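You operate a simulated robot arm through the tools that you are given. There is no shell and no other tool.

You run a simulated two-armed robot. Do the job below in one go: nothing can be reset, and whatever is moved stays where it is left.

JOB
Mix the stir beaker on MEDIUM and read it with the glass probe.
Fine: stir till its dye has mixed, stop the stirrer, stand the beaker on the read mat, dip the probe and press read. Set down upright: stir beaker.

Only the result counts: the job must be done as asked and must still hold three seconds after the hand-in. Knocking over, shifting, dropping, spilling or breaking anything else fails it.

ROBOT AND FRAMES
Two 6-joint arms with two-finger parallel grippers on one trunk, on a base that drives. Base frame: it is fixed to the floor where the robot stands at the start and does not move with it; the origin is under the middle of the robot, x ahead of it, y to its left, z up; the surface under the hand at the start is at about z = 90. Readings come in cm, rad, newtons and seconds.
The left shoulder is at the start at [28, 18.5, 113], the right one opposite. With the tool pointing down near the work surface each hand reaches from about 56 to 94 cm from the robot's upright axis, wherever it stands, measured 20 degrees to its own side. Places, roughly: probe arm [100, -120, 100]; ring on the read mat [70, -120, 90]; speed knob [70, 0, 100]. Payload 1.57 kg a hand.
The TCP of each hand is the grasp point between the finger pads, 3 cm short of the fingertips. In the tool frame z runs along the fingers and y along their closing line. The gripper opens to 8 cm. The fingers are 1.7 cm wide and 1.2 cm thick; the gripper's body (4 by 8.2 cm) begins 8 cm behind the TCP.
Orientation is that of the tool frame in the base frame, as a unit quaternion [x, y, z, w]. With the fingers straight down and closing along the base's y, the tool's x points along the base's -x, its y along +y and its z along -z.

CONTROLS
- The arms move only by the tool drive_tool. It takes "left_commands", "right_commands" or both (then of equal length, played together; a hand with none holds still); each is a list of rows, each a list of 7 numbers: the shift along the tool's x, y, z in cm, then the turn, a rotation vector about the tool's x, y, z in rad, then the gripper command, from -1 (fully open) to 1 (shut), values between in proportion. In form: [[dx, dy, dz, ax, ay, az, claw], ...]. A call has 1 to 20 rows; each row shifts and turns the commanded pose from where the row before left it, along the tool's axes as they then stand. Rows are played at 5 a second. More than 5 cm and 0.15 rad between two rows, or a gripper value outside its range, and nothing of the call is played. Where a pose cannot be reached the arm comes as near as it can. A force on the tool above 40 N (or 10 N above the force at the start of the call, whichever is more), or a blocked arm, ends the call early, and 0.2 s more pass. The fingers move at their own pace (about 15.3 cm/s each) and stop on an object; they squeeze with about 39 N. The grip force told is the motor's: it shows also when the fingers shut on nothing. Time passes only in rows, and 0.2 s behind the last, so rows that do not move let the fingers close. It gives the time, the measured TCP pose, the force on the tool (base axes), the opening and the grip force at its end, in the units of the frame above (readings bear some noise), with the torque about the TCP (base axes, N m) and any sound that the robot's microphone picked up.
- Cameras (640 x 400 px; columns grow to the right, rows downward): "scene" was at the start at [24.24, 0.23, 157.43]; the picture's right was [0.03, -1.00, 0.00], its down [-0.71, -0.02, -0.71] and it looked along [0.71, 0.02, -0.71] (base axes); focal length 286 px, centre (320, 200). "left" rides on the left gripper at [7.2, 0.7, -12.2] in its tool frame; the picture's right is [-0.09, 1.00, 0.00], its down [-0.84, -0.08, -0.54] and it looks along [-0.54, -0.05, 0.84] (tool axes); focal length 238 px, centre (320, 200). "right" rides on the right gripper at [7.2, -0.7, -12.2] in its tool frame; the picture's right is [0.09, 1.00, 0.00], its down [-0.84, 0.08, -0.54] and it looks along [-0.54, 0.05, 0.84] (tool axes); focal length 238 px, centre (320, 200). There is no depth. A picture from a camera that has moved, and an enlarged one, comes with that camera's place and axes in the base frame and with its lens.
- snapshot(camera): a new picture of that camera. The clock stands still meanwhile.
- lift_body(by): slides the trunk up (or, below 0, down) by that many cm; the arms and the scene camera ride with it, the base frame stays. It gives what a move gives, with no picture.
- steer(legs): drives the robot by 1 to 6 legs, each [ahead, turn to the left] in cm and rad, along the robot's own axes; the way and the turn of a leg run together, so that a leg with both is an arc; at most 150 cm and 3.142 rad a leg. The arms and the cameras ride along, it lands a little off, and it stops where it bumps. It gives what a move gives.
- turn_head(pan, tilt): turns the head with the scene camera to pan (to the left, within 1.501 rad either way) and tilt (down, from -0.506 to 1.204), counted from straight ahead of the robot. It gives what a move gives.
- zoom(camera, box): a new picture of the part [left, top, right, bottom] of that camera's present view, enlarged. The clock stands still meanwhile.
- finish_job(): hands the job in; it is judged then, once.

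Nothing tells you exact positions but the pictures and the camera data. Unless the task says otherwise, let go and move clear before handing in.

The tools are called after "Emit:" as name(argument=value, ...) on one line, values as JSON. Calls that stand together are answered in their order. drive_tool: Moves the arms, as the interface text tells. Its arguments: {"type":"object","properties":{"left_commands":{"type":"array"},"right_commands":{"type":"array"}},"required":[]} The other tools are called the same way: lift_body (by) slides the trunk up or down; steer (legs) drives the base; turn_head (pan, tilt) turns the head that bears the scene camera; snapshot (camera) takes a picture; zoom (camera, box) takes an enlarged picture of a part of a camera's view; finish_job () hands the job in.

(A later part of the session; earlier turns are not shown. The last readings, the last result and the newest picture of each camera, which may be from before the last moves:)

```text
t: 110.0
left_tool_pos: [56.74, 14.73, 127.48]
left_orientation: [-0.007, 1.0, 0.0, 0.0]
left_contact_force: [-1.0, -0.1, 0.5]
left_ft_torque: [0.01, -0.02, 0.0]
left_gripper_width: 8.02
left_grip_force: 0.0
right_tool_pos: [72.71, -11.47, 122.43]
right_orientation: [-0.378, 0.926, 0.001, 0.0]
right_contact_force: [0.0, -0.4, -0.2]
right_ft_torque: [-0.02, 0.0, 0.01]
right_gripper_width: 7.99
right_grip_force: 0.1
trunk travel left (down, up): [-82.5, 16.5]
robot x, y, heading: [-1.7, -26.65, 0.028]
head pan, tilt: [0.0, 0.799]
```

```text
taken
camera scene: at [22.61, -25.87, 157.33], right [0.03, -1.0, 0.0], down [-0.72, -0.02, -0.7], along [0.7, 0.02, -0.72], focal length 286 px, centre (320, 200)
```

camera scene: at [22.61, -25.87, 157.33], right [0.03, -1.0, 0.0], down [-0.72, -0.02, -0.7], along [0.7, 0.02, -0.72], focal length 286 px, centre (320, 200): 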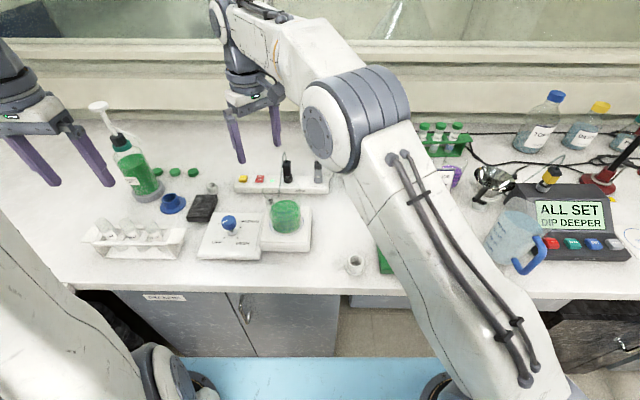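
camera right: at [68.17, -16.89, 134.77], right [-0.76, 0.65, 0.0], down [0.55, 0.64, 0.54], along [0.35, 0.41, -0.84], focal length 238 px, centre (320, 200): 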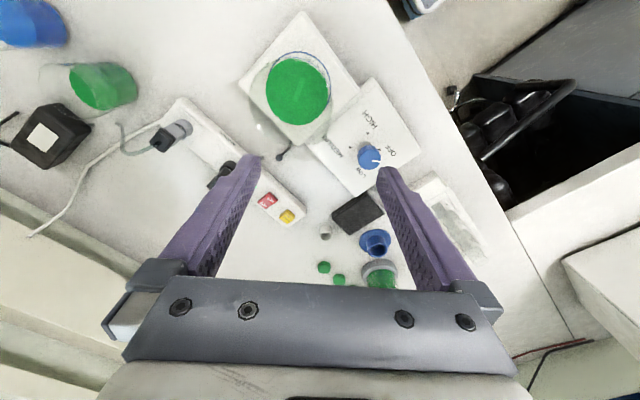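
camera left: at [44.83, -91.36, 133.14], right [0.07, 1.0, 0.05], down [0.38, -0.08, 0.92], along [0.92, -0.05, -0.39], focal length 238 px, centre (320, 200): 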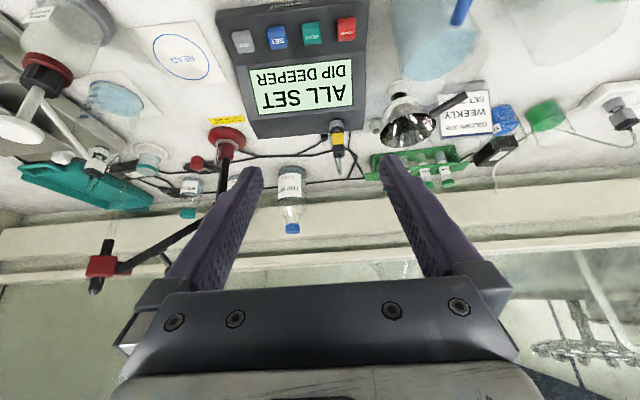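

The right hand hovers near the beaker; I zoom in on it from nearly overhead to get the exact rim.

Emit:
zoom(camera="right", box=[220, 20, 380, 180])

```text
2.50 times, centred on (300, 100) of right
camera zoom: at [68.17, -16.89, 134.77], right [-0.76, 0.65, 0.0], down [0.55, 0.64, 0.54], along [0.35, 0.41, -0.84], focal length 596 px, centre (370, 450)
```

zoom: 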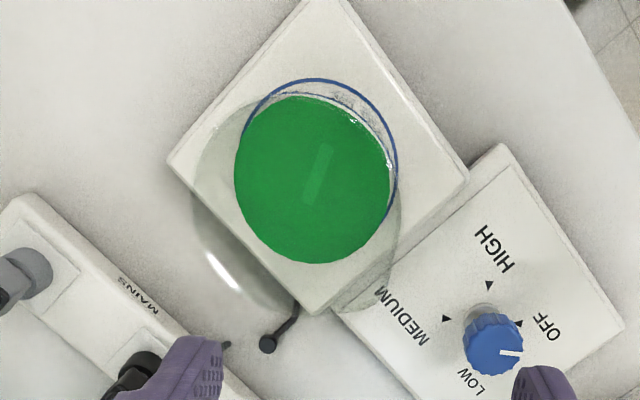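

The rim shows as a circle about 4.75 cm in radius centred near (74.8, -14.7). I shift by (0.75, 0.7) in tool axes so that the wall falls midway between the fingers, and go down to just above the rim to check.

Emit:
drive_tool(right_commands=[[0.75, 0.7, 3, 0, 0, 0, -1], [0, 0, 4, 0, 0, 0, -1], [0, 0, 3, 0, 0, 0, -1], [0, 0, 0, 0, 0, 0, -1]])

Emit:
snapshot(camera="right")

Emit:
zoom(camera="right", box=[200, 20, 440, 220])

Emit:
zoom(camera="scene", box=[220, 120, 340, 260])

```text
t: 111.0
left_tool_pos: [56.7, 14.82, 127.41]
left_orientation: [-0.008, 1.0, 0.0, 0.0]
left_contact_force: [-0.1, 0.5, -0.2]
left_ft_torque: [0.02, 0.02, -0.04]
left_gripper_width: 7.99
left_grip_force: 0.1
right_tool_pos: [71.68, -11.56, 112.33]
right_orientation: [-0.376, 0.927, 0.001, -0.001]
right_contact_force: [0.1, -0.7, -0.9]
right_ft_torque: [-0.04, 0.01, 0.01]
right_gripper_width: 7.98
right_grip_force: 0.0
trunk travel left (down, up): [-82.5, 16.5]
robot x, y, heading: [-1.67, -26.52, 0.031]
head pan, tilt: [0.0, 0.799]
```

```text
taken
camera right: at [67.06, -16.95, 124.66], right [-0.76, 0.65, 0.0], down [0.55, 0.64, 0.54], along [0.35, 0.41, -0.84], focal length 238 px, centre (320, 200)
```

right: 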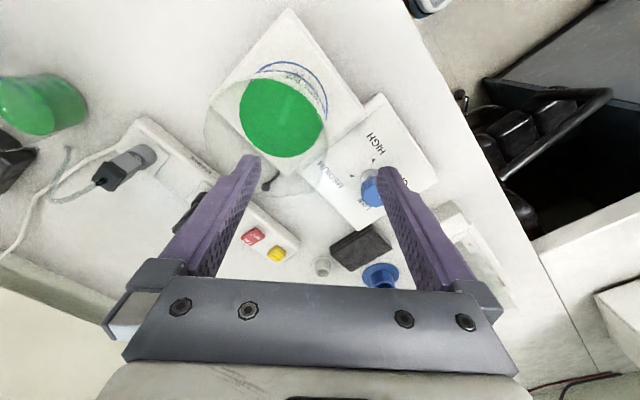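

```text
2.00 times, centred on (320, 120) of right
camera zoom: at [67.06, -16.95, 124.66], right [-0.76, 0.65, 0.0], down [0.55, 0.64, 0.54], along [0.35, 0.41, -0.84], focal length 477 px, centre (320, 360)
```

zoom: 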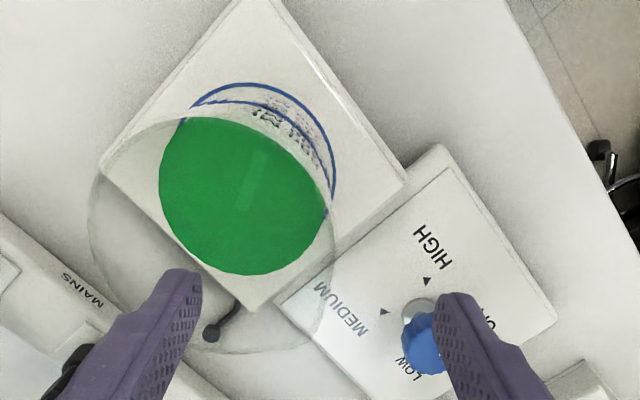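

```text
2.86 times, centred on (280, 190) of scene
camera zoom: at [22.62, -25.87, 157.33], right [0.03, -1.0, 0.0], down [-0.72, -0.02, -0.7], along [0.7, 0.02, -0.72], focal length 817 px, centre (434, 229)
```

zoom: 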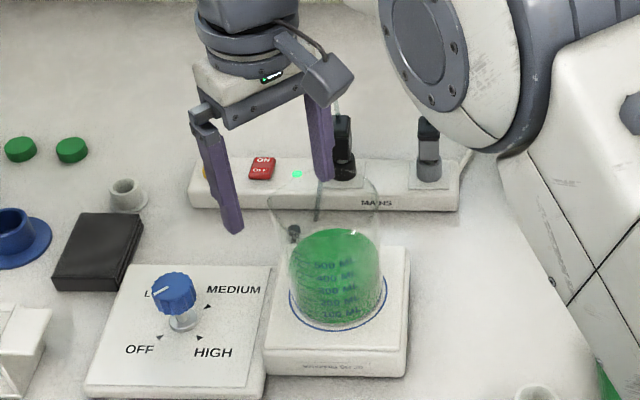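

The wall lies almost midway between the fingers. I nudge 0.6 cm along tool x, descend so the tips end about 5 cm below the rim yet above the liquid, and half-close to check.

Emit:
drive_tool(right_commands=[[0.6, 0.1, 2, 0, 0, 0, -1], [0, 0, 3, 0, 0, 0, -1], [0, 0, 3, 0, 0, 0, -1], [0, 0, 0, 0, 0, 0, -1], [0, 0, 0, 0, 0, 0, 0], [0, 0, 0, 0, 0, 0, 0.4], [0, 0, 0, 0, 0, 0, 0.4]])

Emit:
zoom(camera="right", box=[200, 20, 440, 220])

Emit:
zoom(camera="scene", box=[220, 120, 340, 260])

```text
t: 112.6
left_tool_pos: [56.66, 14.81, 127.51]
left_orientation: [-0.007, 1.0, 0.0, 0.001]
left_contact_force: [-0.1, -0.4, -0.4]
left_ft_torque: [-0.01, 0.03, 0.0]
left_gripper_width: 8.0
left_grip_force: 0.1
right_tool_pos: [71.08, -11.8, 104.46]
right_orientation: [-0.377, 0.926, 0.001, 0.0]
right_contact_force: [1.5, 0.4, 0.2]
right_ft_torque: [0.0, 0.0, 0.01]
right_gripper_width: 2.38
right_grip_force: 0.0
trunk travel left (down, up): [-82.5, 16.5]
robot x, y, heading: [-1.53, -26.59, 0.029]
head pan, tilt: [0.0, 0.799]
```

```text
2.00 times, centred on (320, 120) of right
camera zoom: at [66.52, -17.32, 116.79], right [-0.76, 0.65, 0.0], down [0.55, 0.64, 0.54], along [0.35, 0.41, -0.84], focal length 477 px, centre (320, 360)
```

zoom: 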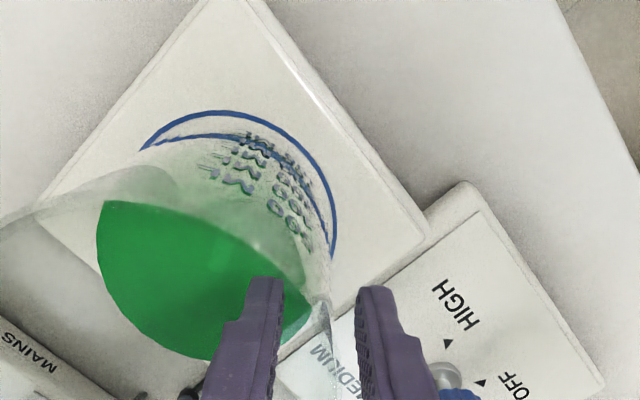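

```text
2.86 times, centred on (280, 190) of scene
camera zoom: at [22.61, -25.87, 157.33], right [0.03, -1.0, 0.0], down [-0.72, -0.02, -0.7], along [0.7, 0.02, -0.72], focal length 817 px, centre (434, 229)
```

zoom: 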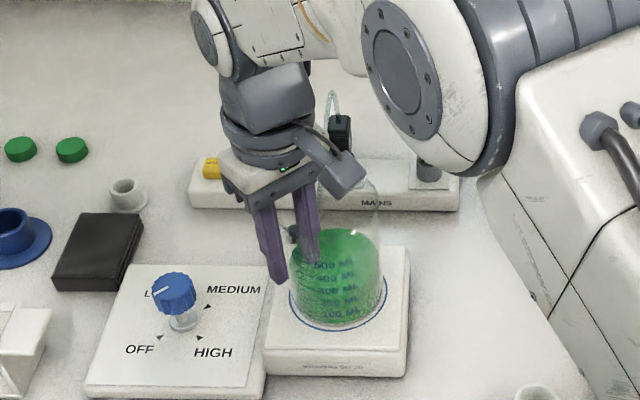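

The glass wall lies midway between the two fingers. I close on it.

Emit:
drive_tool(right_commands=[[0, 0, 0, 0, 0, 0, 0.6], [0, 0, 0, 0, 0, 0, 0.8], [0, 0, 0, 0, 0, 0, 1], [0, 0, 0, 0, 0, 0, 1], [0, 0, 0, 0, 0, 0, 1]])

Emit:
zoom(camera="scene", box=[220, 120, 340, 260])

```text
t: 113.8
left_tool_pos: [56.68, 14.83, 127.48]
left_orientation: [-0.008, 1.0, 0.0, 0.0]
left_contact_force: [0.6, -0.3, -0.2]
left_ft_torque: [-0.02, 0.03, -0.06]
left_gripper_width: 8.0
left_grip_force: 0.0
right_tool_pos: [71.11, -11.97, 104.54]
right_orientation: [-0.376, 0.927, 0.001, 0.0]
right_contact_force: [0.6, 0.5, -0.1]
right_ft_torque: [-0.06, -0.1, 0.12]
right_gripper_width: 0.26
right_grip_force: 24.1
trunk travel left (down, up): [-82.5, 16.5]
robot x, y, heading: [-1.25, -26.68, 0.031]
head pan, tilt: [0.0, 0.799]
```

```text
2.86 times, centred on (280, 190) of scene
camera zoom: at [22.62, -25.86, 157.33], right [0.03, -1.0, 0.0], down [-0.72, -0.02, -0.7], along [0.7, 0.02, -0.72], focal length 817 px, centre (434, 229)
```

zoom: 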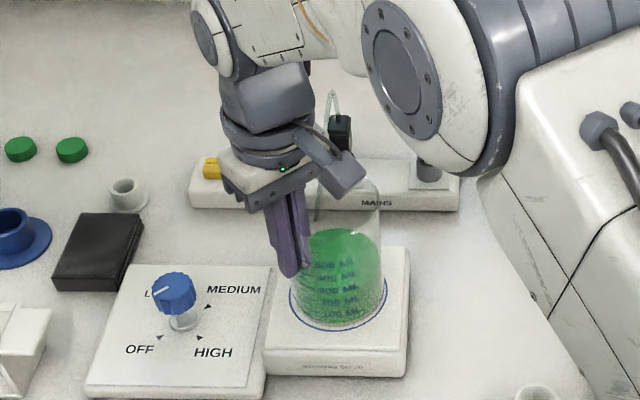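

The fingers hold the 0.26 cm glass wall. I let the grip settle and lift 2 cm slowly to test the hold.

Emit:
drive_tool(right_commands=[[0, 0, 0, 0, 0, 0, 1], [0, 0, 0, 0, 0, 0, 1], [0, 0, -0.3, 0, 0, 0, 1], [0, 0, -0.5, 0, 0, 0, 1], [0, 0, -0.6, 0, 0, 0, 1], [0, 0, -0.6, 0, 0, 0, 1], [0, 0, 0, 0, 0, 0, 1]])

Emit:
zoom(camera="scene", box=[220, 120, 340, 260])

Emit:
snapshot(camera="right")

```text
t: 115.4
left_tool_pos: [56.67, 14.69, 127.47]
left_orientation: [-0.007, 1.0, 0.001, -0.001]
left_contact_force: [0.4, -0.3, -0.6]
left_ft_torque: [-0.02, 0.01, 0.03]
left_gripper_width: 8.0
left_grip_force: 0.0
right_tool_pos: [71.3, -11.91, 106.54]
right_orientation: [-0.377, 0.926, 0.0, -0.002]
right_contact_force: [-1.1, 0.2, -3.3]
right_ft_torque: [0.14, 0.12, 0.0]
right_gripper_width: 0.28
right_grip_force: 23.9
trunk travel left (down, up): [-82.5, 16.5]
robot x, y, heading: [-1.87, -26.75, 0.032]
head pan, tilt: [0.0, 0.799]
```

```text
2.86 times, centred on (280, 190) of scene
camera zoom: at [22.63, -25.87, 157.33], right [0.03, -1.0, 0.0], down [-0.72, -0.02, -0.7], along [0.7, 0.02, -0.72], focal length 817 px, centre (434, 229)
```

zoom: 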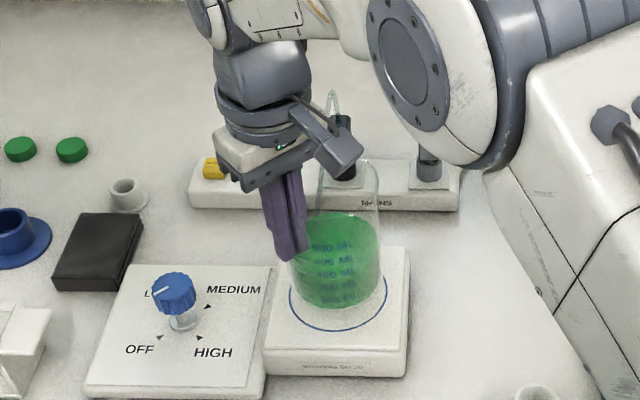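

```text
taken
camera right: at [66.73, -17.24, 118.78], right [-0.76, 0.65, 0.0], down [0.55, 0.64, 0.54], along [0.35, 0.41, -0.84], focal length 238 px, centre (320, 200)
```

right: 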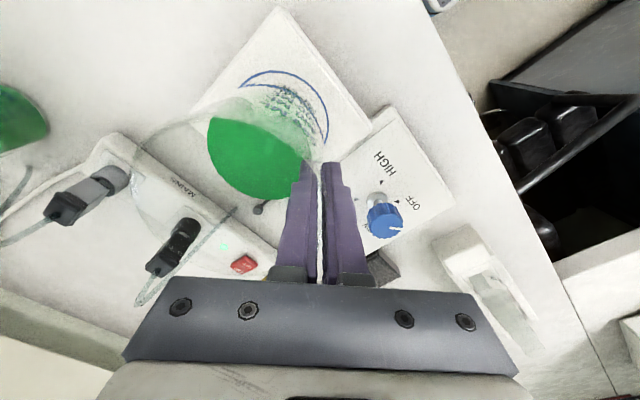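

The beaker hangs upright with about 3.4 N of weight and no slip. I raise it to a carrying height and draw it slowly back to the right hand's usual place.

Emit:
drive_tool(right_commands=[[0, 0, -1, 0, 0, 0, 1], [0, 0, -1.5, 0, 0, 0, 1], [0, 0, -1.5, 0, 0, 0, 1], [0, 0, -1.5, 0, 0, 0, 1], [0, 0, -1.5, 0, 0, 0, 1], [0, 0, -1.5, 0, 0, 0, 1], [0, 0, -1.5, 0, 0, 0, 1], [0, 0, -1.5, 0, 0, 0, 1], [0, 0, -1.5, 0, 0, 0, 1], [0, 0, -1.5, 0, 0, 0, 1], [0, 0, -1, 0, 0, 0, 1], [0, 0, -0.5, 0, 0, 0, 1], [0, 0, 0, 0, 0, 0, 1]])

Emit:
drive_tool(right_commands=[[0.7, -0.2, 0, 0, 0, 0, 1], [1.4, -0.45, 0, 0, 0, 0, 1], [1.7, -0.55, 0, 0, 0, 0, 1], [1.7, -0.55, 0, 0, 0, 0, 1], [1.7, -0.55, 0, 0, 0, 0, 1], [1.7, -0.55, 0, 0, 0, 0, 1], [1.7, -0.55, 0, 0, 0, 0, 1], [1.7, -0.55, 0, 0, 0, 0, 1], [1.7, -0.55, 0, 0, 0, 0, 1], [1.7, -0.55, 0, 0, 0, 0, 1], [1.7, -0.55, 0, 0, 0, 0, 1], [1.7, -0.55, 0, 0, 0, 0, 1], [1.7, -0.55, 0, 0, 0, 0, 1], [1.7, -0.55, 0, 0, 0, 0, 1], [1.7, -0.55, 0, 0, 0, 0, 1], [1.4, -0.45, 0, 0, 0, 0, 1], [0.7, -0.2, 0, 0, 0, 0, 1], [0, 0, 0, 0, 0, 0, 1]])

Emit:
snapshot(camera="scene")

Emit:
snapshot(camera="right")

```text
t: 118.2
left_tool_pos: [56.65, 14.74, 127.51]
left_orientation: [-0.008, 1.0, 0.0, 0.0]
left_contact_force: [0.6, -0.4, -0.4]
left_ft_torque: [0.0, 0.0, 0.04]
left_gripper_width: 8.01
left_grip_force: 0.1
right_tool_pos: [71.27, -12.01, 122.57]
right_orientation: [-0.377, 0.926, 0.0, -0.001]
right_contact_force: [-0.1, 0.1, -3.4]
right_ft_torque: [0.16, 0.11, -0.02]
right_gripper_width: 0.27
right_grip_force: 24.3
trunk travel left (down, up): [-82.5, 16.5]
robot x, y, heading: [-1.35, -26.55, 0.024]
head pan, tilt: [0.0, 0.799]
```

```text
t: 122.0
left_tool_pos: [56.7, 14.93, 127.44]
left_orientation: [-0.008, 1.0, 0.0, 0.0]
left_contact_force: [-0.3, -0.2, 0.0]
left_ft_torque: [0.01, -0.01, 0.0]
left_gripper_width: 8.0
left_grip_force: 0.0
right_tool_pos: [58.25, -36.41, 122.55]
right_orientation: [-0.376, 0.926, 0.002, -0.001]
right_contact_force: [-0.1, -0.5, -3.8]
right_ft_torque: [0.14, 0.13, 0.01]
right_gripper_width: 0.26
right_grip_force: 24.4
trunk travel left (down, up): [-82.5, 16.5]
robot x, y, heading: [-1.65, -26.57, 0.029]
head pan, tilt: [0.0, 0.799]
```

```text
taken
camera scene: at [22.62, -25.88, 157.33], right [0.03, -1.0, 0.0], down [-0.72, -0.02, -0.7], along [0.7, 0.02, -0.72], focal length 286 px, centre (320, 200)
```

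scene: 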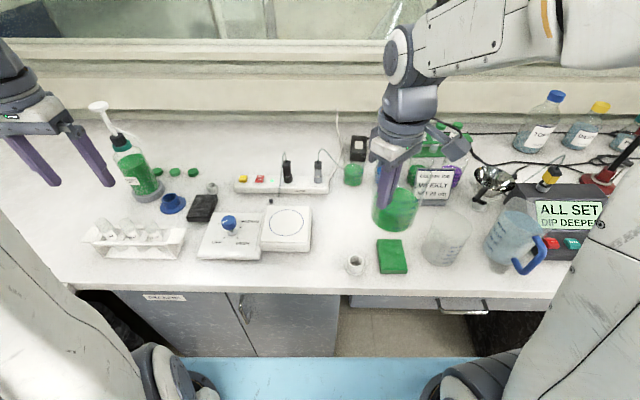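

```text
taken
camera right: at [53.68, -41.7, 134.75], right [-0.76, 0.65, 0.0], down [0.55, 0.64, 0.54], along [0.35, 0.41, -0.84], focal length 238 px, centre (320, 200)
```

right: 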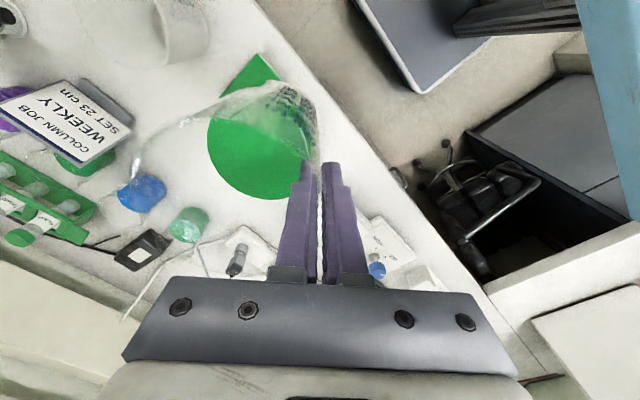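

The green beaker is held level, clear of the bench things. I back the base off 42 cm, then turn right, in separate gentle legs.

Emit:
steer(legs=[[-42, 0]])

Emit:
steer(legs=[[0, -1.6]])

Emit:
zoom(camera="right", box=[120, 0, 480, 300])

Emit:
snapshot(camera="scene")

```text
t: 124.6
left_tool_pos: [14.71, 13.89, 127.41]
left_orientation: [-0.013, 1.0, 0.0, 0.0]
left_contact_force: [0.9, 1.1, 0.3]
left_ft_torque: [0.05, -0.01, -0.02]
left_gripper_width: 7.99
left_grip_force: 0.0
right_tool_pos: [16.67, -37.17, 122.47]
right_orientation: [-0.381, 0.925, 0.0, -0.001]
right_contact_force: [-0.1, -0.1, -3.5]
right_ft_torque: [0.13, 0.11, 0.01]
right_gripper_width: 0.27
right_grip_force: 23.8
trunk travel left (down, up): [-82.5, 16.5]
robot x, y, heading: [-43.06, -28.25, 0.043]
head pan, tilt: [0.0, 0.799]
```

```text
t: 128.8
left_tool_pos: [-1.86, -86.49, 127.38]
left_orientation: [0.703, 0.711, 0.0, 0.0]
left_contact_force: [-0.4, -0.9, -0.1]
left_ft_torque: [-0.03, -0.02, 0.02]
left_gripper_width: 7.97
left_grip_force: 0.0
right_tool_pos: [-52.97, -87.91, 122.49]
right_orientation: [0.391, 0.92, 0.001, 0.0]
right_contact_force: [-0.9, -0.2, -4.2]
right_ft_torque: [0.13, -0.09, 0.01]
right_gripper_width: 0.3
right_grip_force: 24.0
trunk travel left (down, up): [-82.5, 16.5]
robot x, y, heading: [-43.11, -28.12, -1.548]
head pan, tilt: [0.0, 0.799]
```

```text
1.33 times, centred on (300, 150) of right
camera zoom: at [-58.38, -83.11, 134.74], right [0.65, 0.76, 0.0], down [0.64, -0.55, 0.54], along [0.41, -0.35, -0.84], focal length 318 px, centre (347, 267)
```

zoom: 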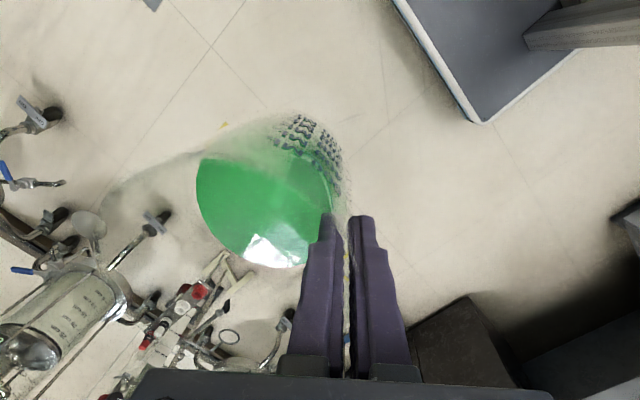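

```text
taken
camera scene: at [-42.4, -52.15, 157.33], right [-1.0, -0.03, 0.0], down [-0.02, 0.72, -0.7], along [0.02, -0.7, -0.72], focal length 286 px, centre (320, 200)
```

scene: 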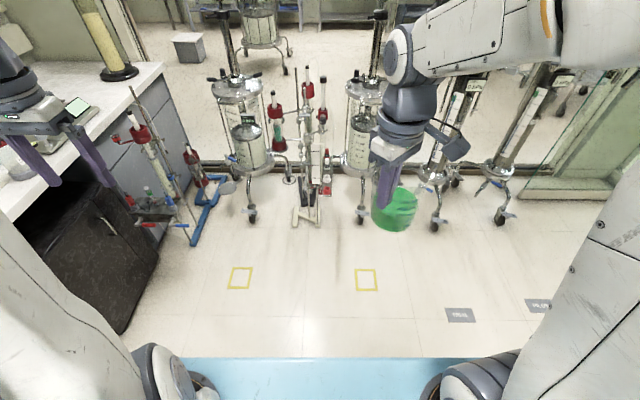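

The way is clear: the carts start past y = -183. I drive 68 cm forward, turn left to face the bench, then check.

Emit:
steer(legs=[[68, 0]])

Emit:
steer(legs=[[0, 1.55]])

Emit:
snapshot(camera="scene")

Emit:
snapshot(camera="right")

```text
t: 132.6
left_tool_pos: [-0.67, -155.42, 127.52]
left_orientation: [0.705, 0.709, 0.0, 0.0]
left_contact_force: [0.1, 0.0, -0.8]
left_ft_torque: [-0.02, 0.04, 0.01]
left_gripper_width: 8.01
left_grip_force: 0.0
right_tool_pos: [-51.78, -156.53, 122.45]
right_orientation: [0.393, 0.919, 0.001, -0.001]
right_contact_force: [-0.5, 0.2, -4.6]
right_ft_torque: [0.12, -0.1, -0.01]
right_gripper_width: 0.28
right_grip_force: 23.7
trunk travel left (down, up): [-82.5, 16.5]
robot x, y, heading: [-41.36, -96.58, -1.553]
head pan, tilt: [0.0, 0.799]
```

```text
t: 136.8
left_tool_pos: [17.25, -56.16, 127.42]
left_orientation: [-0.001, 1.0, 0.0, 0.0]
left_contact_force: [-0.3, -0.4, 0.9]
left_ft_torque: [0.02, 0.0, 0.0]
left_gripper_width: 7.96
left_grip_force: 0.1
right_tool_pos: [18.17, -107.14, 122.49]
right_orientation: [-0.37, 0.929, 0.001, -0.001]
right_contact_force: [-0.2, -0.1, -4.3]
right_ft_torque: [0.1, 0.12, -0.01]
right_gripper_width: 0.28
right_grip_force: 24.1
trunk travel left (down, up): [-82.5, 16.5]
robot x, y, heading: [-41.68, -96.8, 0.016]
head pan, tilt: [0.0, 0.799]
```

```text
taken
camera scene: at [-17.33, -96.4, 157.33], right [0.02, -1.0, 0.0], down [-0.72, -0.01, -0.7], along [0.7, 0.01, -0.72], focal length 286 px, centre (320, 200)
```

scene: 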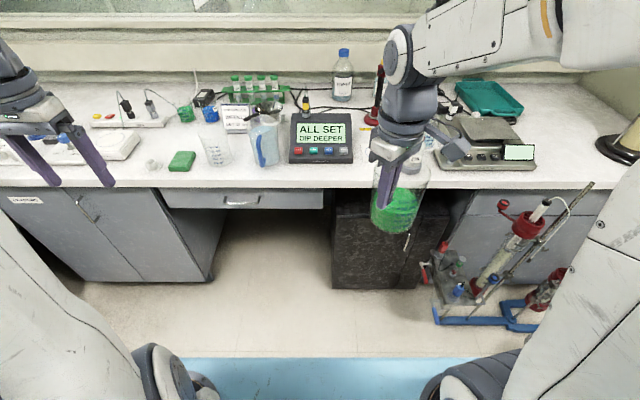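

```text
taken
camera right: at [13.51, -112.63, 134.74], right [-0.75, 0.66, 0.0], down [0.56, 0.63, 0.54], along [0.36, 0.41, -0.84], focal length 238 px, centre (320, 200)
```

right: 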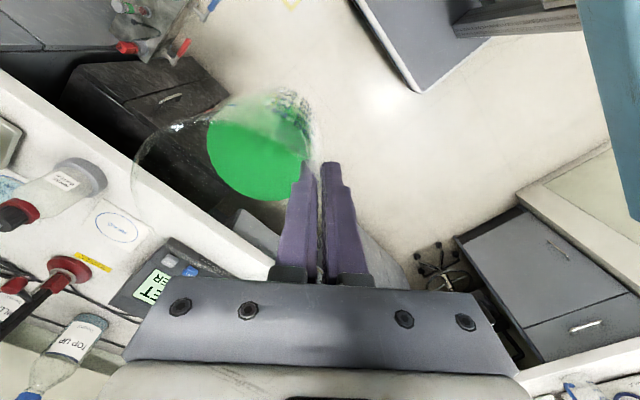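

The beaker is still level. I drive forward to x about 0, which brings it over the bench edge just short of the mat.

Emit:
steer(legs=[[41, 0]])

Emit:
turn_head(pan=-0.1, tilt=0.75)

Emit:
snapshot(camera="scene")

Emit:
snapshot(camera="right")

```text
t: 139.4
left_tool_pos: [59.17, -55.47, 127.5]
left_orientation: [-0.001, 1.0, 0.0, 0.0]
left_contact_force: [0.3, -0.8, 0.3]
left_ft_torque: [0.0, -0.01, -0.02]
left_gripper_width: 7.99
left_grip_force: 0.0
right_tool_pos: [60.02, -106.61, 122.44]
right_orientation: [-0.369, 0.929, 0.0, -0.001]
right_contact_force: [0.3, -0.2, -3.1]
right_ft_torque: [0.12, 0.11, 0.06]
right_gripper_width: 0.26
right_grip_force: 23.9
trunk travel left (down, up): [-82.5, 16.5]
robot x, y, heading: [0.16, -96.31, 0.016]
head pan, tilt: [0.0, 0.799]
```

```text
t: 140.0
left_tool_pos: [59.12, -55.48, 127.43]
left_orientation: [-0.001, 1.0, 0.0, -0.001]
left_contact_force: [0.0, 0.8, 0.3]
left_ft_torque: [-0.02, 0.0, -0.01]
left_gripper_width: 7.99
left_grip_force: 0.2
right_tool_pos: [60.03, -106.62, 122.39]
right_orientation: [-0.37, 0.929, 0.0, -0.001]
right_contact_force: [0.3, -1.2, -4.7]
right_ft_torque: [0.13, 0.1, -0.01]
right_gripper_width: 0.28
right_grip_force: 24.2
trunk travel left (down, up): [-82.5, 16.5]
robot x, y, heading: [0.15, -96.24, 0.017]
head pan, tilt: [-0.099, 0.75]
```

```text
taken
camera scene: at [24.74, -96.53, 157.72], right [-0.08, -1.0, 0.0], down [-0.68, 0.06, -0.73], along [0.73, -0.06, -0.68], focal length 286 px, centre (320, 200)
```

scene: 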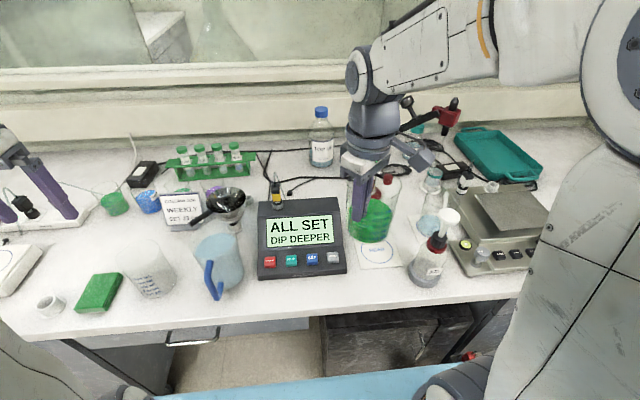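

```text
taken
camera right: at [55.39, -111.93, 134.73], right [-0.75, 0.66, 0.0], down [0.56, 0.63, 0.54], along [0.36, 0.41, -0.84], focal length 238 px, centre (320, 200)
```

right: 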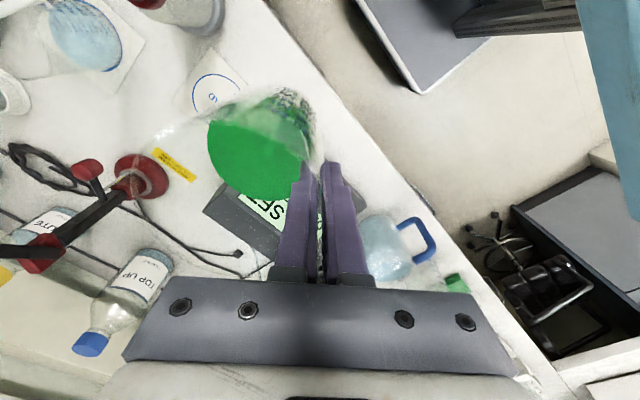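

The mat with its READ ring is in view just beyond the beaker. I zoom with both cameras to fix the ring's centre.

Emit:
zoom(camera="scene", box=[320, 170, 460, 290])

Emit:
zoom(camera="right", box=[120, 40, 320, 200])

```text
3.33 times, centred on (390, 230) of scene
camera zoom: at [24.74, -96.53, 157.72], right [-0.08, -1.0, 0.0], down [-0.68, 0.06, -0.73], along [0.73, -0.06, -0.68], focal length 953 px, centre (87, 100)
```

zoom: 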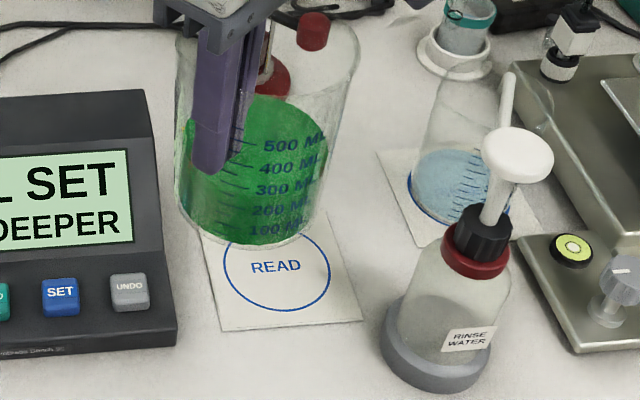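

```text
2.50 times, centred on (220, 120) of right
camera zoom: at [55.39, -111.93, 134.73], right [-0.75, 0.66, 0.0], down [0.56, 0.63, 0.54], along [0.36, 0.41, -0.84], focal length 596 px, centre (570, 400)
```

zoom: 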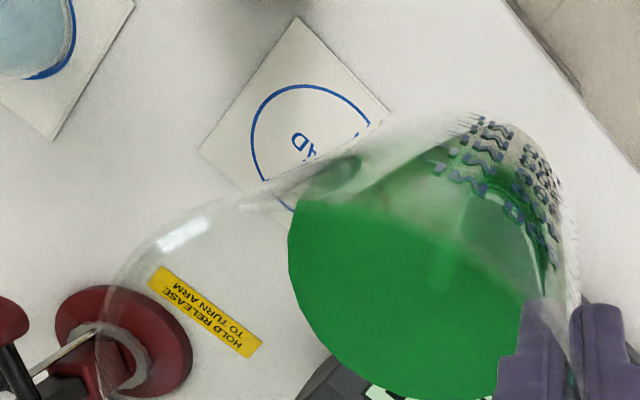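

The ring centre is at about (74.2, -117.4), radius 4.8, matching the beaker. I carry the beaker over it at height, then lower it most of the way to compare with the ring.

Emit:
drive_tool(right_commands=[[-0.15, -0.7, 0, 0, 0, 0, 1], [-0.3, -1.3, 0, 0, 0, 0, 1], [-0.35, -1.6, 0, 0, 0, 0, 1], [-0.35, -1.6, 0, 0, 0, 0, 1], [-0.35, -1.6, 0, 0, 0, 0, 1], [-0.35, -1.6, 0, 0, 0, 0, 1], [-0.35, -1.6, 0, 0, 0, 0, 1], [-0.35, -1.6, 0, 0, 0, 0, 1], [-0.2, -0.9, 0, 0, 0, 0, 1], [-0.1, -0.5, 0, 0, 0, 0, 1], [0, 0, 1, 0, 0, 0, 1], [0, 0, 1.7, 0, 0, 0, 1], [0, 0, 2, 0, 0, 0, 1], [0, 0, 2, 0, 0, 0, 1], [0, 0, 2, 0, 0, 0, 1], [0, 0, 2, 0, 0, 0, 1], [0, 0, 1.5, 0, 0, 0, 1], [0, 0, 1, 0, 0, 0, 1], [0, 0, 0.6, 0, 0, 0, 1], [0, 0, 0, 0, 0, 0, 1]])

Emit:
zoom(camera="scene", box=[320, 130, 460, 290])

Emit:
snapshot(camera="right")

Emit:
snapshot(camera="scene")

```text
t: 144.2
left_tool_pos: [59.13, -55.46, 127.43]
left_orientation: [-0.001, 1.0, 0.0, 0.001]
left_contact_force: [0.8, -0.4, -0.1]
left_ft_torque: [0.03, 0.0, 0.02]
left_gripper_width: 7.98
left_grip_force: 0.1
right_tool_pos: [71.04, -114.15, 108.77]
right_orientation: [-0.37, 0.929, 0.0, 0.0]
right_contact_force: [0.2, -0.4, -4.2]
right_ft_torque: [0.1, 0.09, 0.01]
right_gripper_width: 0.27
right_grip_force: 24.3
trunk travel left (down, up): [-82.5, 16.5]
robot x, y, heading: [0.54, -96.26, 0.014]
head pan, tilt: [-0.099, 0.75]
```

```text
2.50 times, centred on (390, 210) of scene
camera zoom: at [24.75, -96.53, 157.72], right [-0.08, -1.0, 0.0], down [-0.68, 0.06, -0.73], along [0.73, -0.06, -0.68], focal length 715 px, centre (145, 175)
```

zoom: 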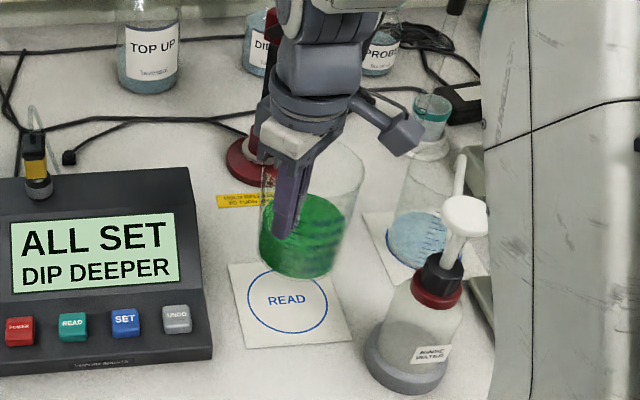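

```text
taken
camera right: at [66.35, -119.44, 120.93], right [-0.75, 0.66, 0.0], down [0.56, 0.63, 0.54], along [0.36, 0.41, -0.84], focal length 238 px, centre (320, 200)
```

right: 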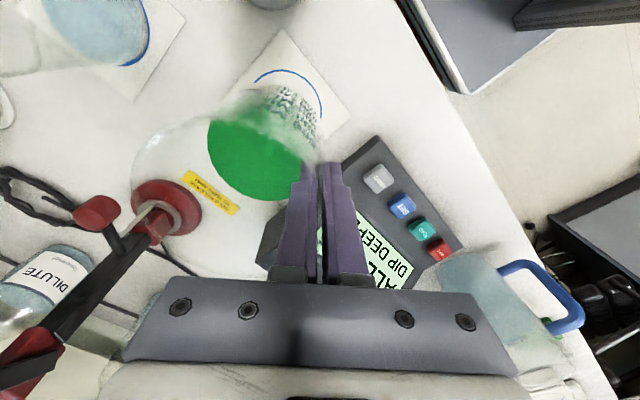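

```text
taken
camera scene: at [24.75, -96.53, 157.72], right [-0.08, -1.0, 0.0], down [-0.68, 0.06, -0.73], along [0.73, -0.06, -0.68], focal length 286 px, centre (320, 200)
```

scene: 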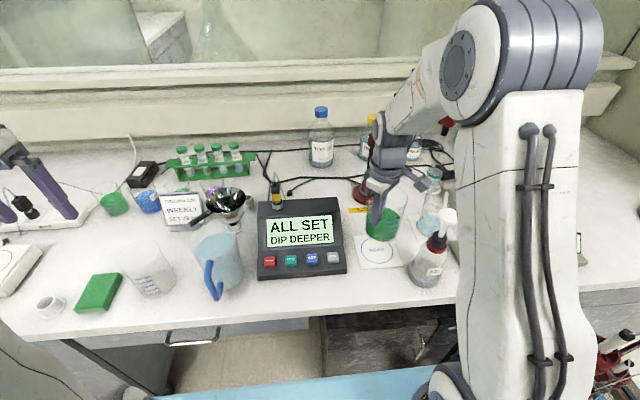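

The beaker hangs about 8 cm over the mat, slightly beyond the ring's centre it seems. I lower it to about 1.5 cm above and compare again.

Emit:
drive_tool(right_commands=[[0, 0, 1, 0, 0, 0, 1], [0, 0, 1.5, 0, 0, 0, 1], [0, 0, 1.5, 0, 0, 0, 1], [0, 0, 1.2, 0, 0, 0, 1], [0, 0, 0.8, 0, 0, 0, 1], [0, 0, 0.5, 0, 0, 0, 1], [0, 0, 0, 0, 0, 0, 1]])

Emit:
zoom(camera="scene", box=[340, 190, 430, 280])

Emit:
zoom(camera="right", box=[120, 20, 380, 220])

```text
t: 145.8
left_tool_pos: [59.04, -55.53, 127.45]
left_orientation: [-0.001, 1.0, 0.0, -0.001]
left_contact_force: [0.3, 0.2, 0.5]
left_ft_torque: [0.0, 0.0, 0.01]
left_gripper_width: 8.0
left_grip_force: 0.1
right_tool_pos: [70.97, -114.2, 102.08]
right_orientation: [-0.37, 0.929, 0.001, 0.0]
right_contact_force: [-0.3, 0.5, -4.4]
right_ft_torque: [0.1, 0.09, -0.01]
right_gripper_width: 0.26
right_grip_force: 24.2
trunk travel left (down, up): [-82.5, 16.5]
robot x, y, heading: [0.1, -96.2, 0.018]
head pan, tilt: [-0.099, 0.75]
```

```text
4.44 times, centred on (385, 235) of scene
camera zoom: at [24.75, -96.53, 157.72], right [-0.08, -1.0, 0.0], down [-0.68, 0.06, -0.73], along [0.73, -0.06, -0.68], focal length 1271 px, centre (31, 44)
```

zoom: 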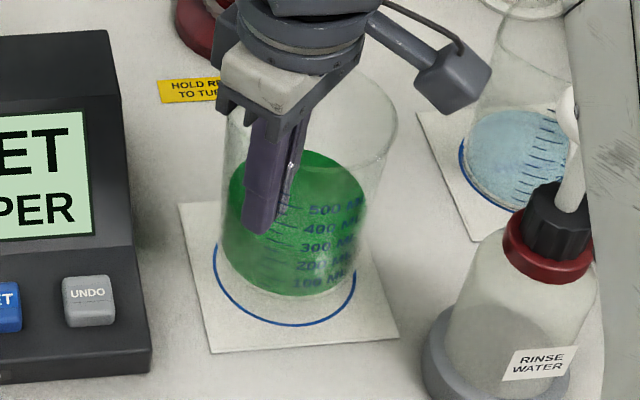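

```text
2.00 times, centred on (250, 120) of right
camera zoom: at [66.39, -119.42, 114.38], right [-0.75, 0.66, 0.0], down [0.56, 0.63, 0.54], along [0.36, 0.41, -0.84], focal length 477 px, centre (460, 360)
```

zoom: 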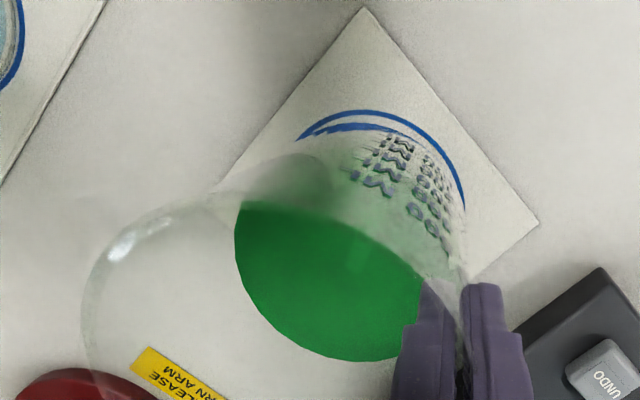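

The beaker hangs about 1.5 cm over the mat, roughly 0.5 cm too far from me and 0.2 cm to the right of the ring's centre. I correct that and lower a little more.

Emit:
drive_tool(right_commands=[[0.12, 0.25, 0.2, 0, 0, 0, 1], [0.11, 0.24, 0.3, 0, 0, 0, 1], [0, 0, 0.3, 0, 0, 0, 1], [0, 0, 0.2, 0, 0, 0, 1], [0, 0, 0, 0, 0, 0, 1]])

Emit:
zoom(camera="scene", box=[350, 200, 420, 270])

Emit:
zoom(camera="left", box=[0, 0, 320, 300])

```text
t: 147.0
left_tool_pos: [59.08, -55.4, 127.5]
left_orientation: [-0.001, 1.0, 0.0, 0.0]
left_contact_force: [0.0, -1.0, 0.1]
left_ft_torque: [-0.03, 0.02, 0.02]
left_gripper_width: 7.98
left_grip_force: 0.1
right_tool_pos: [70.57, -113.84, 101.17]
right_orientation: [-0.369, 0.929, 0.001, -0.001]
right_contact_force: [0.0, -0.3, -4.6]
right_ft_torque: [0.14, 0.1, 0.01]
right_gripper_width: 0.26
right_grip_force: 24.2
trunk travel left (down, up): [-82.5, 16.5]
robot x, y, heading: [0.56, -96.43, 0.014]
head pan, tilt: [-0.099, 0.75]
```

```text
5.71 times, centred on (385, 235) of scene
camera zoom: at [24.75, -96.53, 157.72], right [-0.08, -1.0, 0.0], down [-0.68, 0.06, -0.73], along [0.73, -0.06, -0.68], focal length 1634 px, centre (-51, 0)
```

zoom: 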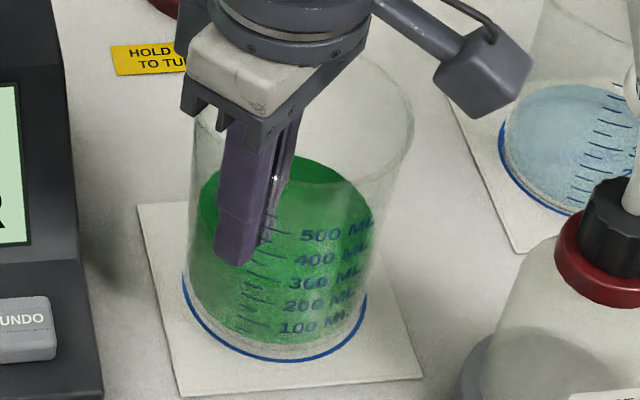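

```text
1.33 times, centred on (160, 150) of left
camera zoom: at [51.91, -54.77, 139.58], right [0.09, 1.0, 0.0], down [0.84, -0.08, 0.54], along [0.54, -0.05, -0.84], focal length 318 px, centre (533, 267)
```

zoom: 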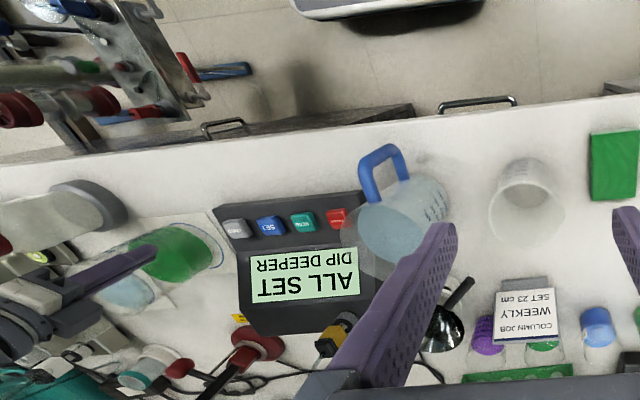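

The beaker now sits concentric over the ring, about half a centimetre up. I lower in tiny steps until it bears on the mat.

Emit:
drive_tool(right_commands=[[0, 0, 0.15, 0, 0, 0, 1], [0, 0, 0.15, 0, 0, 0, 1], [0, 0, 0.1, 0, 0, 0, 1], [0, 0, 0, 0, 0, 0, 1]])

Emit:
zoom(camera="scene", box=[350, 200, 420, 270])

```text
t: 148.0
left_tool_pos: [59.15, -55.57, 127.44]
left_orientation: [-0.001, 1.0, -0.001, 0.0]
left_contact_force: [0.5, -0.9, 0.3]
left_ft_torque: [0.03, 0.02, 0.02]
left_gripper_width: 8.01
left_grip_force: 0.1
right_tool_pos: [70.5, -114.0, 100.86]
right_orientation: [-0.369, 0.929, 0.0, -0.001]
right_contact_force: [-0.4, 0.4, -4.0]
right_ft_torque: [0.14, 0.13, -0.04]
right_gripper_width: 0.3
right_grip_force: 23.7
trunk travel left (down, up): [-82.5, 16.5]
robot x, y, heading: [0.56, -96.01, 0.015]
head pan, tilt: [-0.099, 0.75]
```

```text
5.71 times, centred on (385, 235) of scene
camera zoom: at [24.75, -96.53, 157.72], right [-0.08, -1.0, 0.0], down [-0.68, 0.06, -0.73], along [0.73, -0.06, -0.68], focal length 1634 px, centre (-51, 0)
```

zoom: 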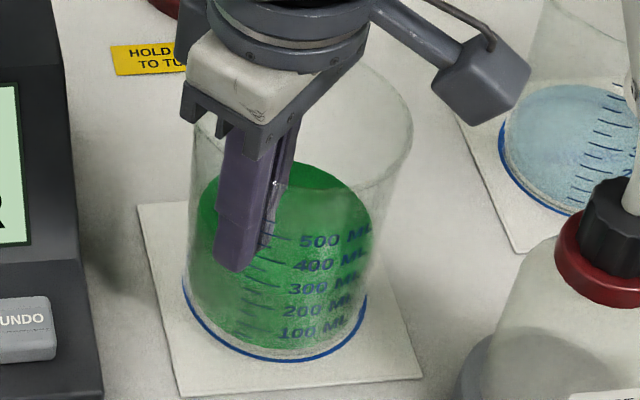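

Still hanging with full weight; I go on in small steps.

Emit:
drive_tool(right_commands=[[0, 0, 0.1, 0, 0, 0, 1], [0, 0, 0.1, 0, 0, 0, 1], [0, 0, 0, 0, 0, 0, 1]])

Emit:
drive_tool(right_commands=[[0, 0, 0.1, 0, 0, 0, 1], [0, 0, 0.05, 0, 0, 0, 1], [0, 0, 0, 0, 0, 0, 1]])

Emit:
zoom(camera="scene", box=[350, 200, 420, 270])

```text
t: 148.8
left_tool_pos: [59.13, -55.52, 127.57]
left_orientation: [-0.001, 1.0, 0.0, 0.0]
left_contact_force: [-0.3, 0.3, -0.6]
left_ft_torque: [0.0, 0.03, 0.01]
left_gripper_width: 8.01
left_grip_force: 0.0
right_tool_pos: [70.44, -113.86, 100.55]
right_orientation: [-0.369, 0.929, 0.0, -0.001]
right_contact_force: [0.1, -0.3, -3.9]
right_ft_torque: [0.14, 0.12, 0.0]
right_gripper_width: 0.3
right_grip_force: 23.9
trunk travel left (down, up): [-82.5, 16.5]
robot x, y, heading: [0.31, -96.3, 0.01]
head pan, tilt: [-0.099, 0.75]
```

```text
t: 149.6
left_tool_pos: [59.2, -55.46, 127.49]
left_orientation: [0.0, 1.0, -0.001, 0.0]
left_contact_force: [0.4, 0.1, -0.8]
left_ft_torque: [0.0, 0.0, 0.01]
left_gripper_width: 8.02
left_grip_force: 0.0
right_tool_pos: [70.6, -113.87, 100.44]
right_orientation: [-0.37, 0.929, 0.001, -0.001]
right_contact_force: [-0.1, 0.5, -4.4]
right_ft_torque: [0.1, 0.12, 0.0]
right_gripper_width: 0.28
right_grip_force: 24.3
trunk travel left (down, up): [-82.5, 16.5]
robot x, y, heading: [0.23, -96.5, 0.012]
head pan, tilt: [-0.099, 0.75]
```

```text
5.71 times, centred on (385, 235) of scene
camera zoom: at [24.75, -96.53, 157.72], right [-0.08, -1.0, 0.0], down [-0.68, 0.06, -0.73], along [0.73, -0.06, -0.68], focal length 1634 px, centre (-51, 0)
```

zoom: 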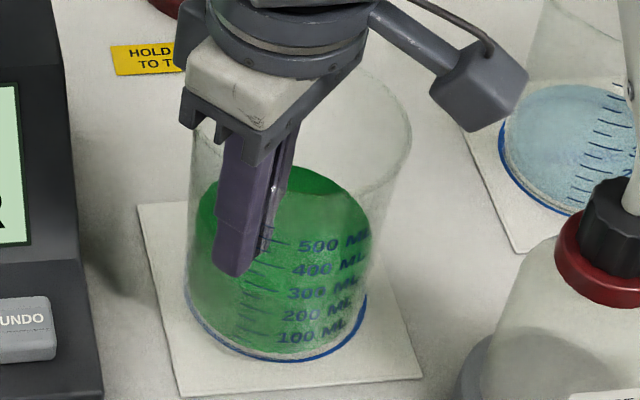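

Almost down, still no contact in the force. I continue in 0.1 cm steps.

Emit:
drive_tool(right_commands=[[0, 0, 0.1, 0, 0, 0, 1], [0, 0, 0.1, 0, 0, 0, 1], [0, 0, 0, 0, 0, 0, 1]])

Emit:
drive_tool(right_commands=[[0, 0, 0.1, 0, 0, 0, 1], [0, 0, 0.1, 0, 0, 0, 1], [0, 0, 0, 0, 0, 0, 1]])

Emit:
zoom(camera="scene", box=[350, 200, 420, 270])

```text
t: 150.4
left_tool_pos: [59.1, -55.52, 127.46]
left_orientation: [-0.001, 1.0, 0.0, 0.0]
left_contact_force: [0.5, -0.5, 0.4]
left_ft_torque: [0.02, 0.0, 0.0]
left_gripper_width: 7.99
left_grip_force: 0.1
right_tool_pos: [70.53, -113.96, 100.15]
right_orientation: [-0.37, 0.929, 0.001, -0.001]
right_contact_force: [0.5, 0.3, -3.9]
right_ft_torque: [0.11, 0.14, 0.0]
right_gripper_width: 0.28
right_grip_force: 24.3
trunk travel left (down, up): [-82.5, 16.5]
robot x, y, heading: [0.17, -96.15, 0.014]
head pan, tilt: [-0.099, 0.75]
```

```text
t: 151.2
left_tool_pos: [59.1, -55.52, 127.49]
left_orientation: [-0.001, 1.0, 0.0, 0.0]
left_contact_force: [-0.6, 0.7, 0.5]
left_ft_torque: [0.03, -0.05, -0.02]
left_gripper_width: 8.02
left_grip_force: 0.0
right_tool_pos: [70.51, -113.97, 100.06]
right_orientation: [-0.37, 0.929, 0.001, -0.002]
right_contact_force: [-0.1, -0.4, -3.7]
right_ft_torque: [0.11, 0.07, 0.03]
right_gripper_width: 0.28
right_grip_force: 23.9
trunk travel left (down, up): [-82.5, 16.5]
robot x, y, heading: [0.03, -96.21, 0.018]
head pan, tilt: [-0.099, 0.75]
```

```text
5.71 times, centred on (385, 235) of scene
camera zoom: at [24.75, -96.53, 157.72], right [-0.08, -1.0, 0.0], down [-0.68, 0.06, -0.73], along [0.73, -0.06, -0.68], focal length 1634 px, centre (-51, 0)
```

zoom: 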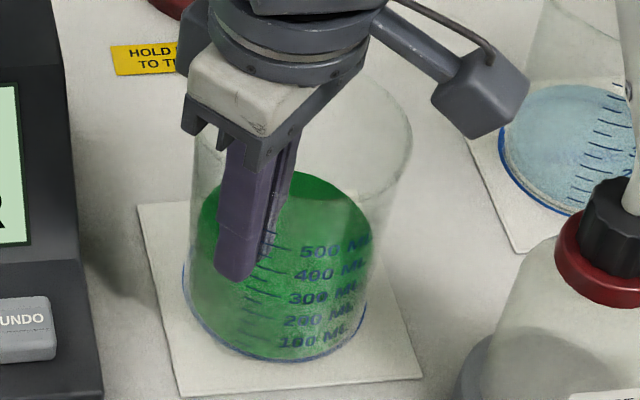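

The base now covers the ring's near edge, so I shift 0.25 cm away from me and keep lowering.

Emit:
drive_tool(right_commands=[[-0.18, -0.17, 0, 0, 0, 0, 1], [0, 0, 0.1, 0, 0, 0, 1], [0, 0, 0.1, 0, 0, 0, 1], [0, 0, 0, 0, 0, 0, 1]])

Emit:
drive_tool(right_commands=[[0, 0, 0.1, 0, 0, 0, 1], [0, 0, 0.1, 0, 0, 0, 1], [0, 0, 0, 0, 0, 0, 1]])

Emit:
zoom(camera="scene", box=[350, 200, 420, 270])

```text
t: 152.2
left_tool_pos: [59.08, -55.43, 127.39]
left_orientation: [-0.001, 1.0, 0.001, 0.0]
left_contact_force: [0.2, -0.5, 0.2]
left_ft_torque: [0.03, -0.01, 0.0]
left_gripper_width: 7.99
left_grip_force: 0.0
right_tool_pos: [70.85, -113.93, 99.83]
right_orientation: [-0.369, 0.929, 0.0, -0.002]
right_contact_force: [0.1, 0.5, -4.1]
right_ft_torque: [0.12, 0.08, 0.01]
right_gripper_width: 0.25
right_grip_force: 23.9
trunk travel left (down, up): [-82.5, 16.5]
robot x, y, heading: [0.04, -96.26, 0.02]
head pan, tilt: [-0.099, 0.75]
```

```text
t: 153.0
left_tool_pos: [59.16, -55.5, 127.39]
left_orientation: [-0.001, 1.0, 0.0, 0.001]
left_contact_force: [0.1, -0.1, 0.1]
left_ft_torque: [-0.04, 0.02, 0.0]
left_gripper_width: 8.0
left_grip_force: 0.0
right_tool_pos: [70.71, -113.95, 99.7]
right_orientation: [-0.37, 0.929, -0.001, 0.0]
right_contact_force: [-2.8, -1.0, 12.4]
right_ft_torque: [-0.28, 0.24, -0.03]
right_gripper_width: 0.3
right_grip_force: 24.2
trunk travel left (down, up): [-82.5, 16.5]
robot x, y, heading: [0.72, -95.78, 0.012]
head pan, tilt: [-0.099, 0.75]
```

```text
5.71 times, centred on (385, 235) of scene
camera zoom: at [24.65, -96.51, 157.76], right [-0.08, -1.0, 0.0], down [-0.68, 0.06, -0.73], along [0.73, -0.06, -0.68], focal length 1634 px, centre (-51, 0)
```

zoom: 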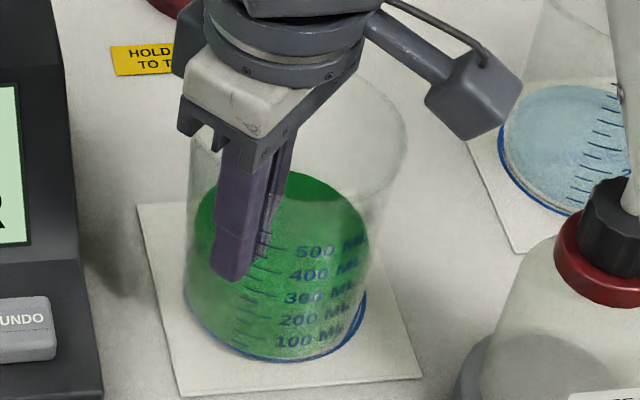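

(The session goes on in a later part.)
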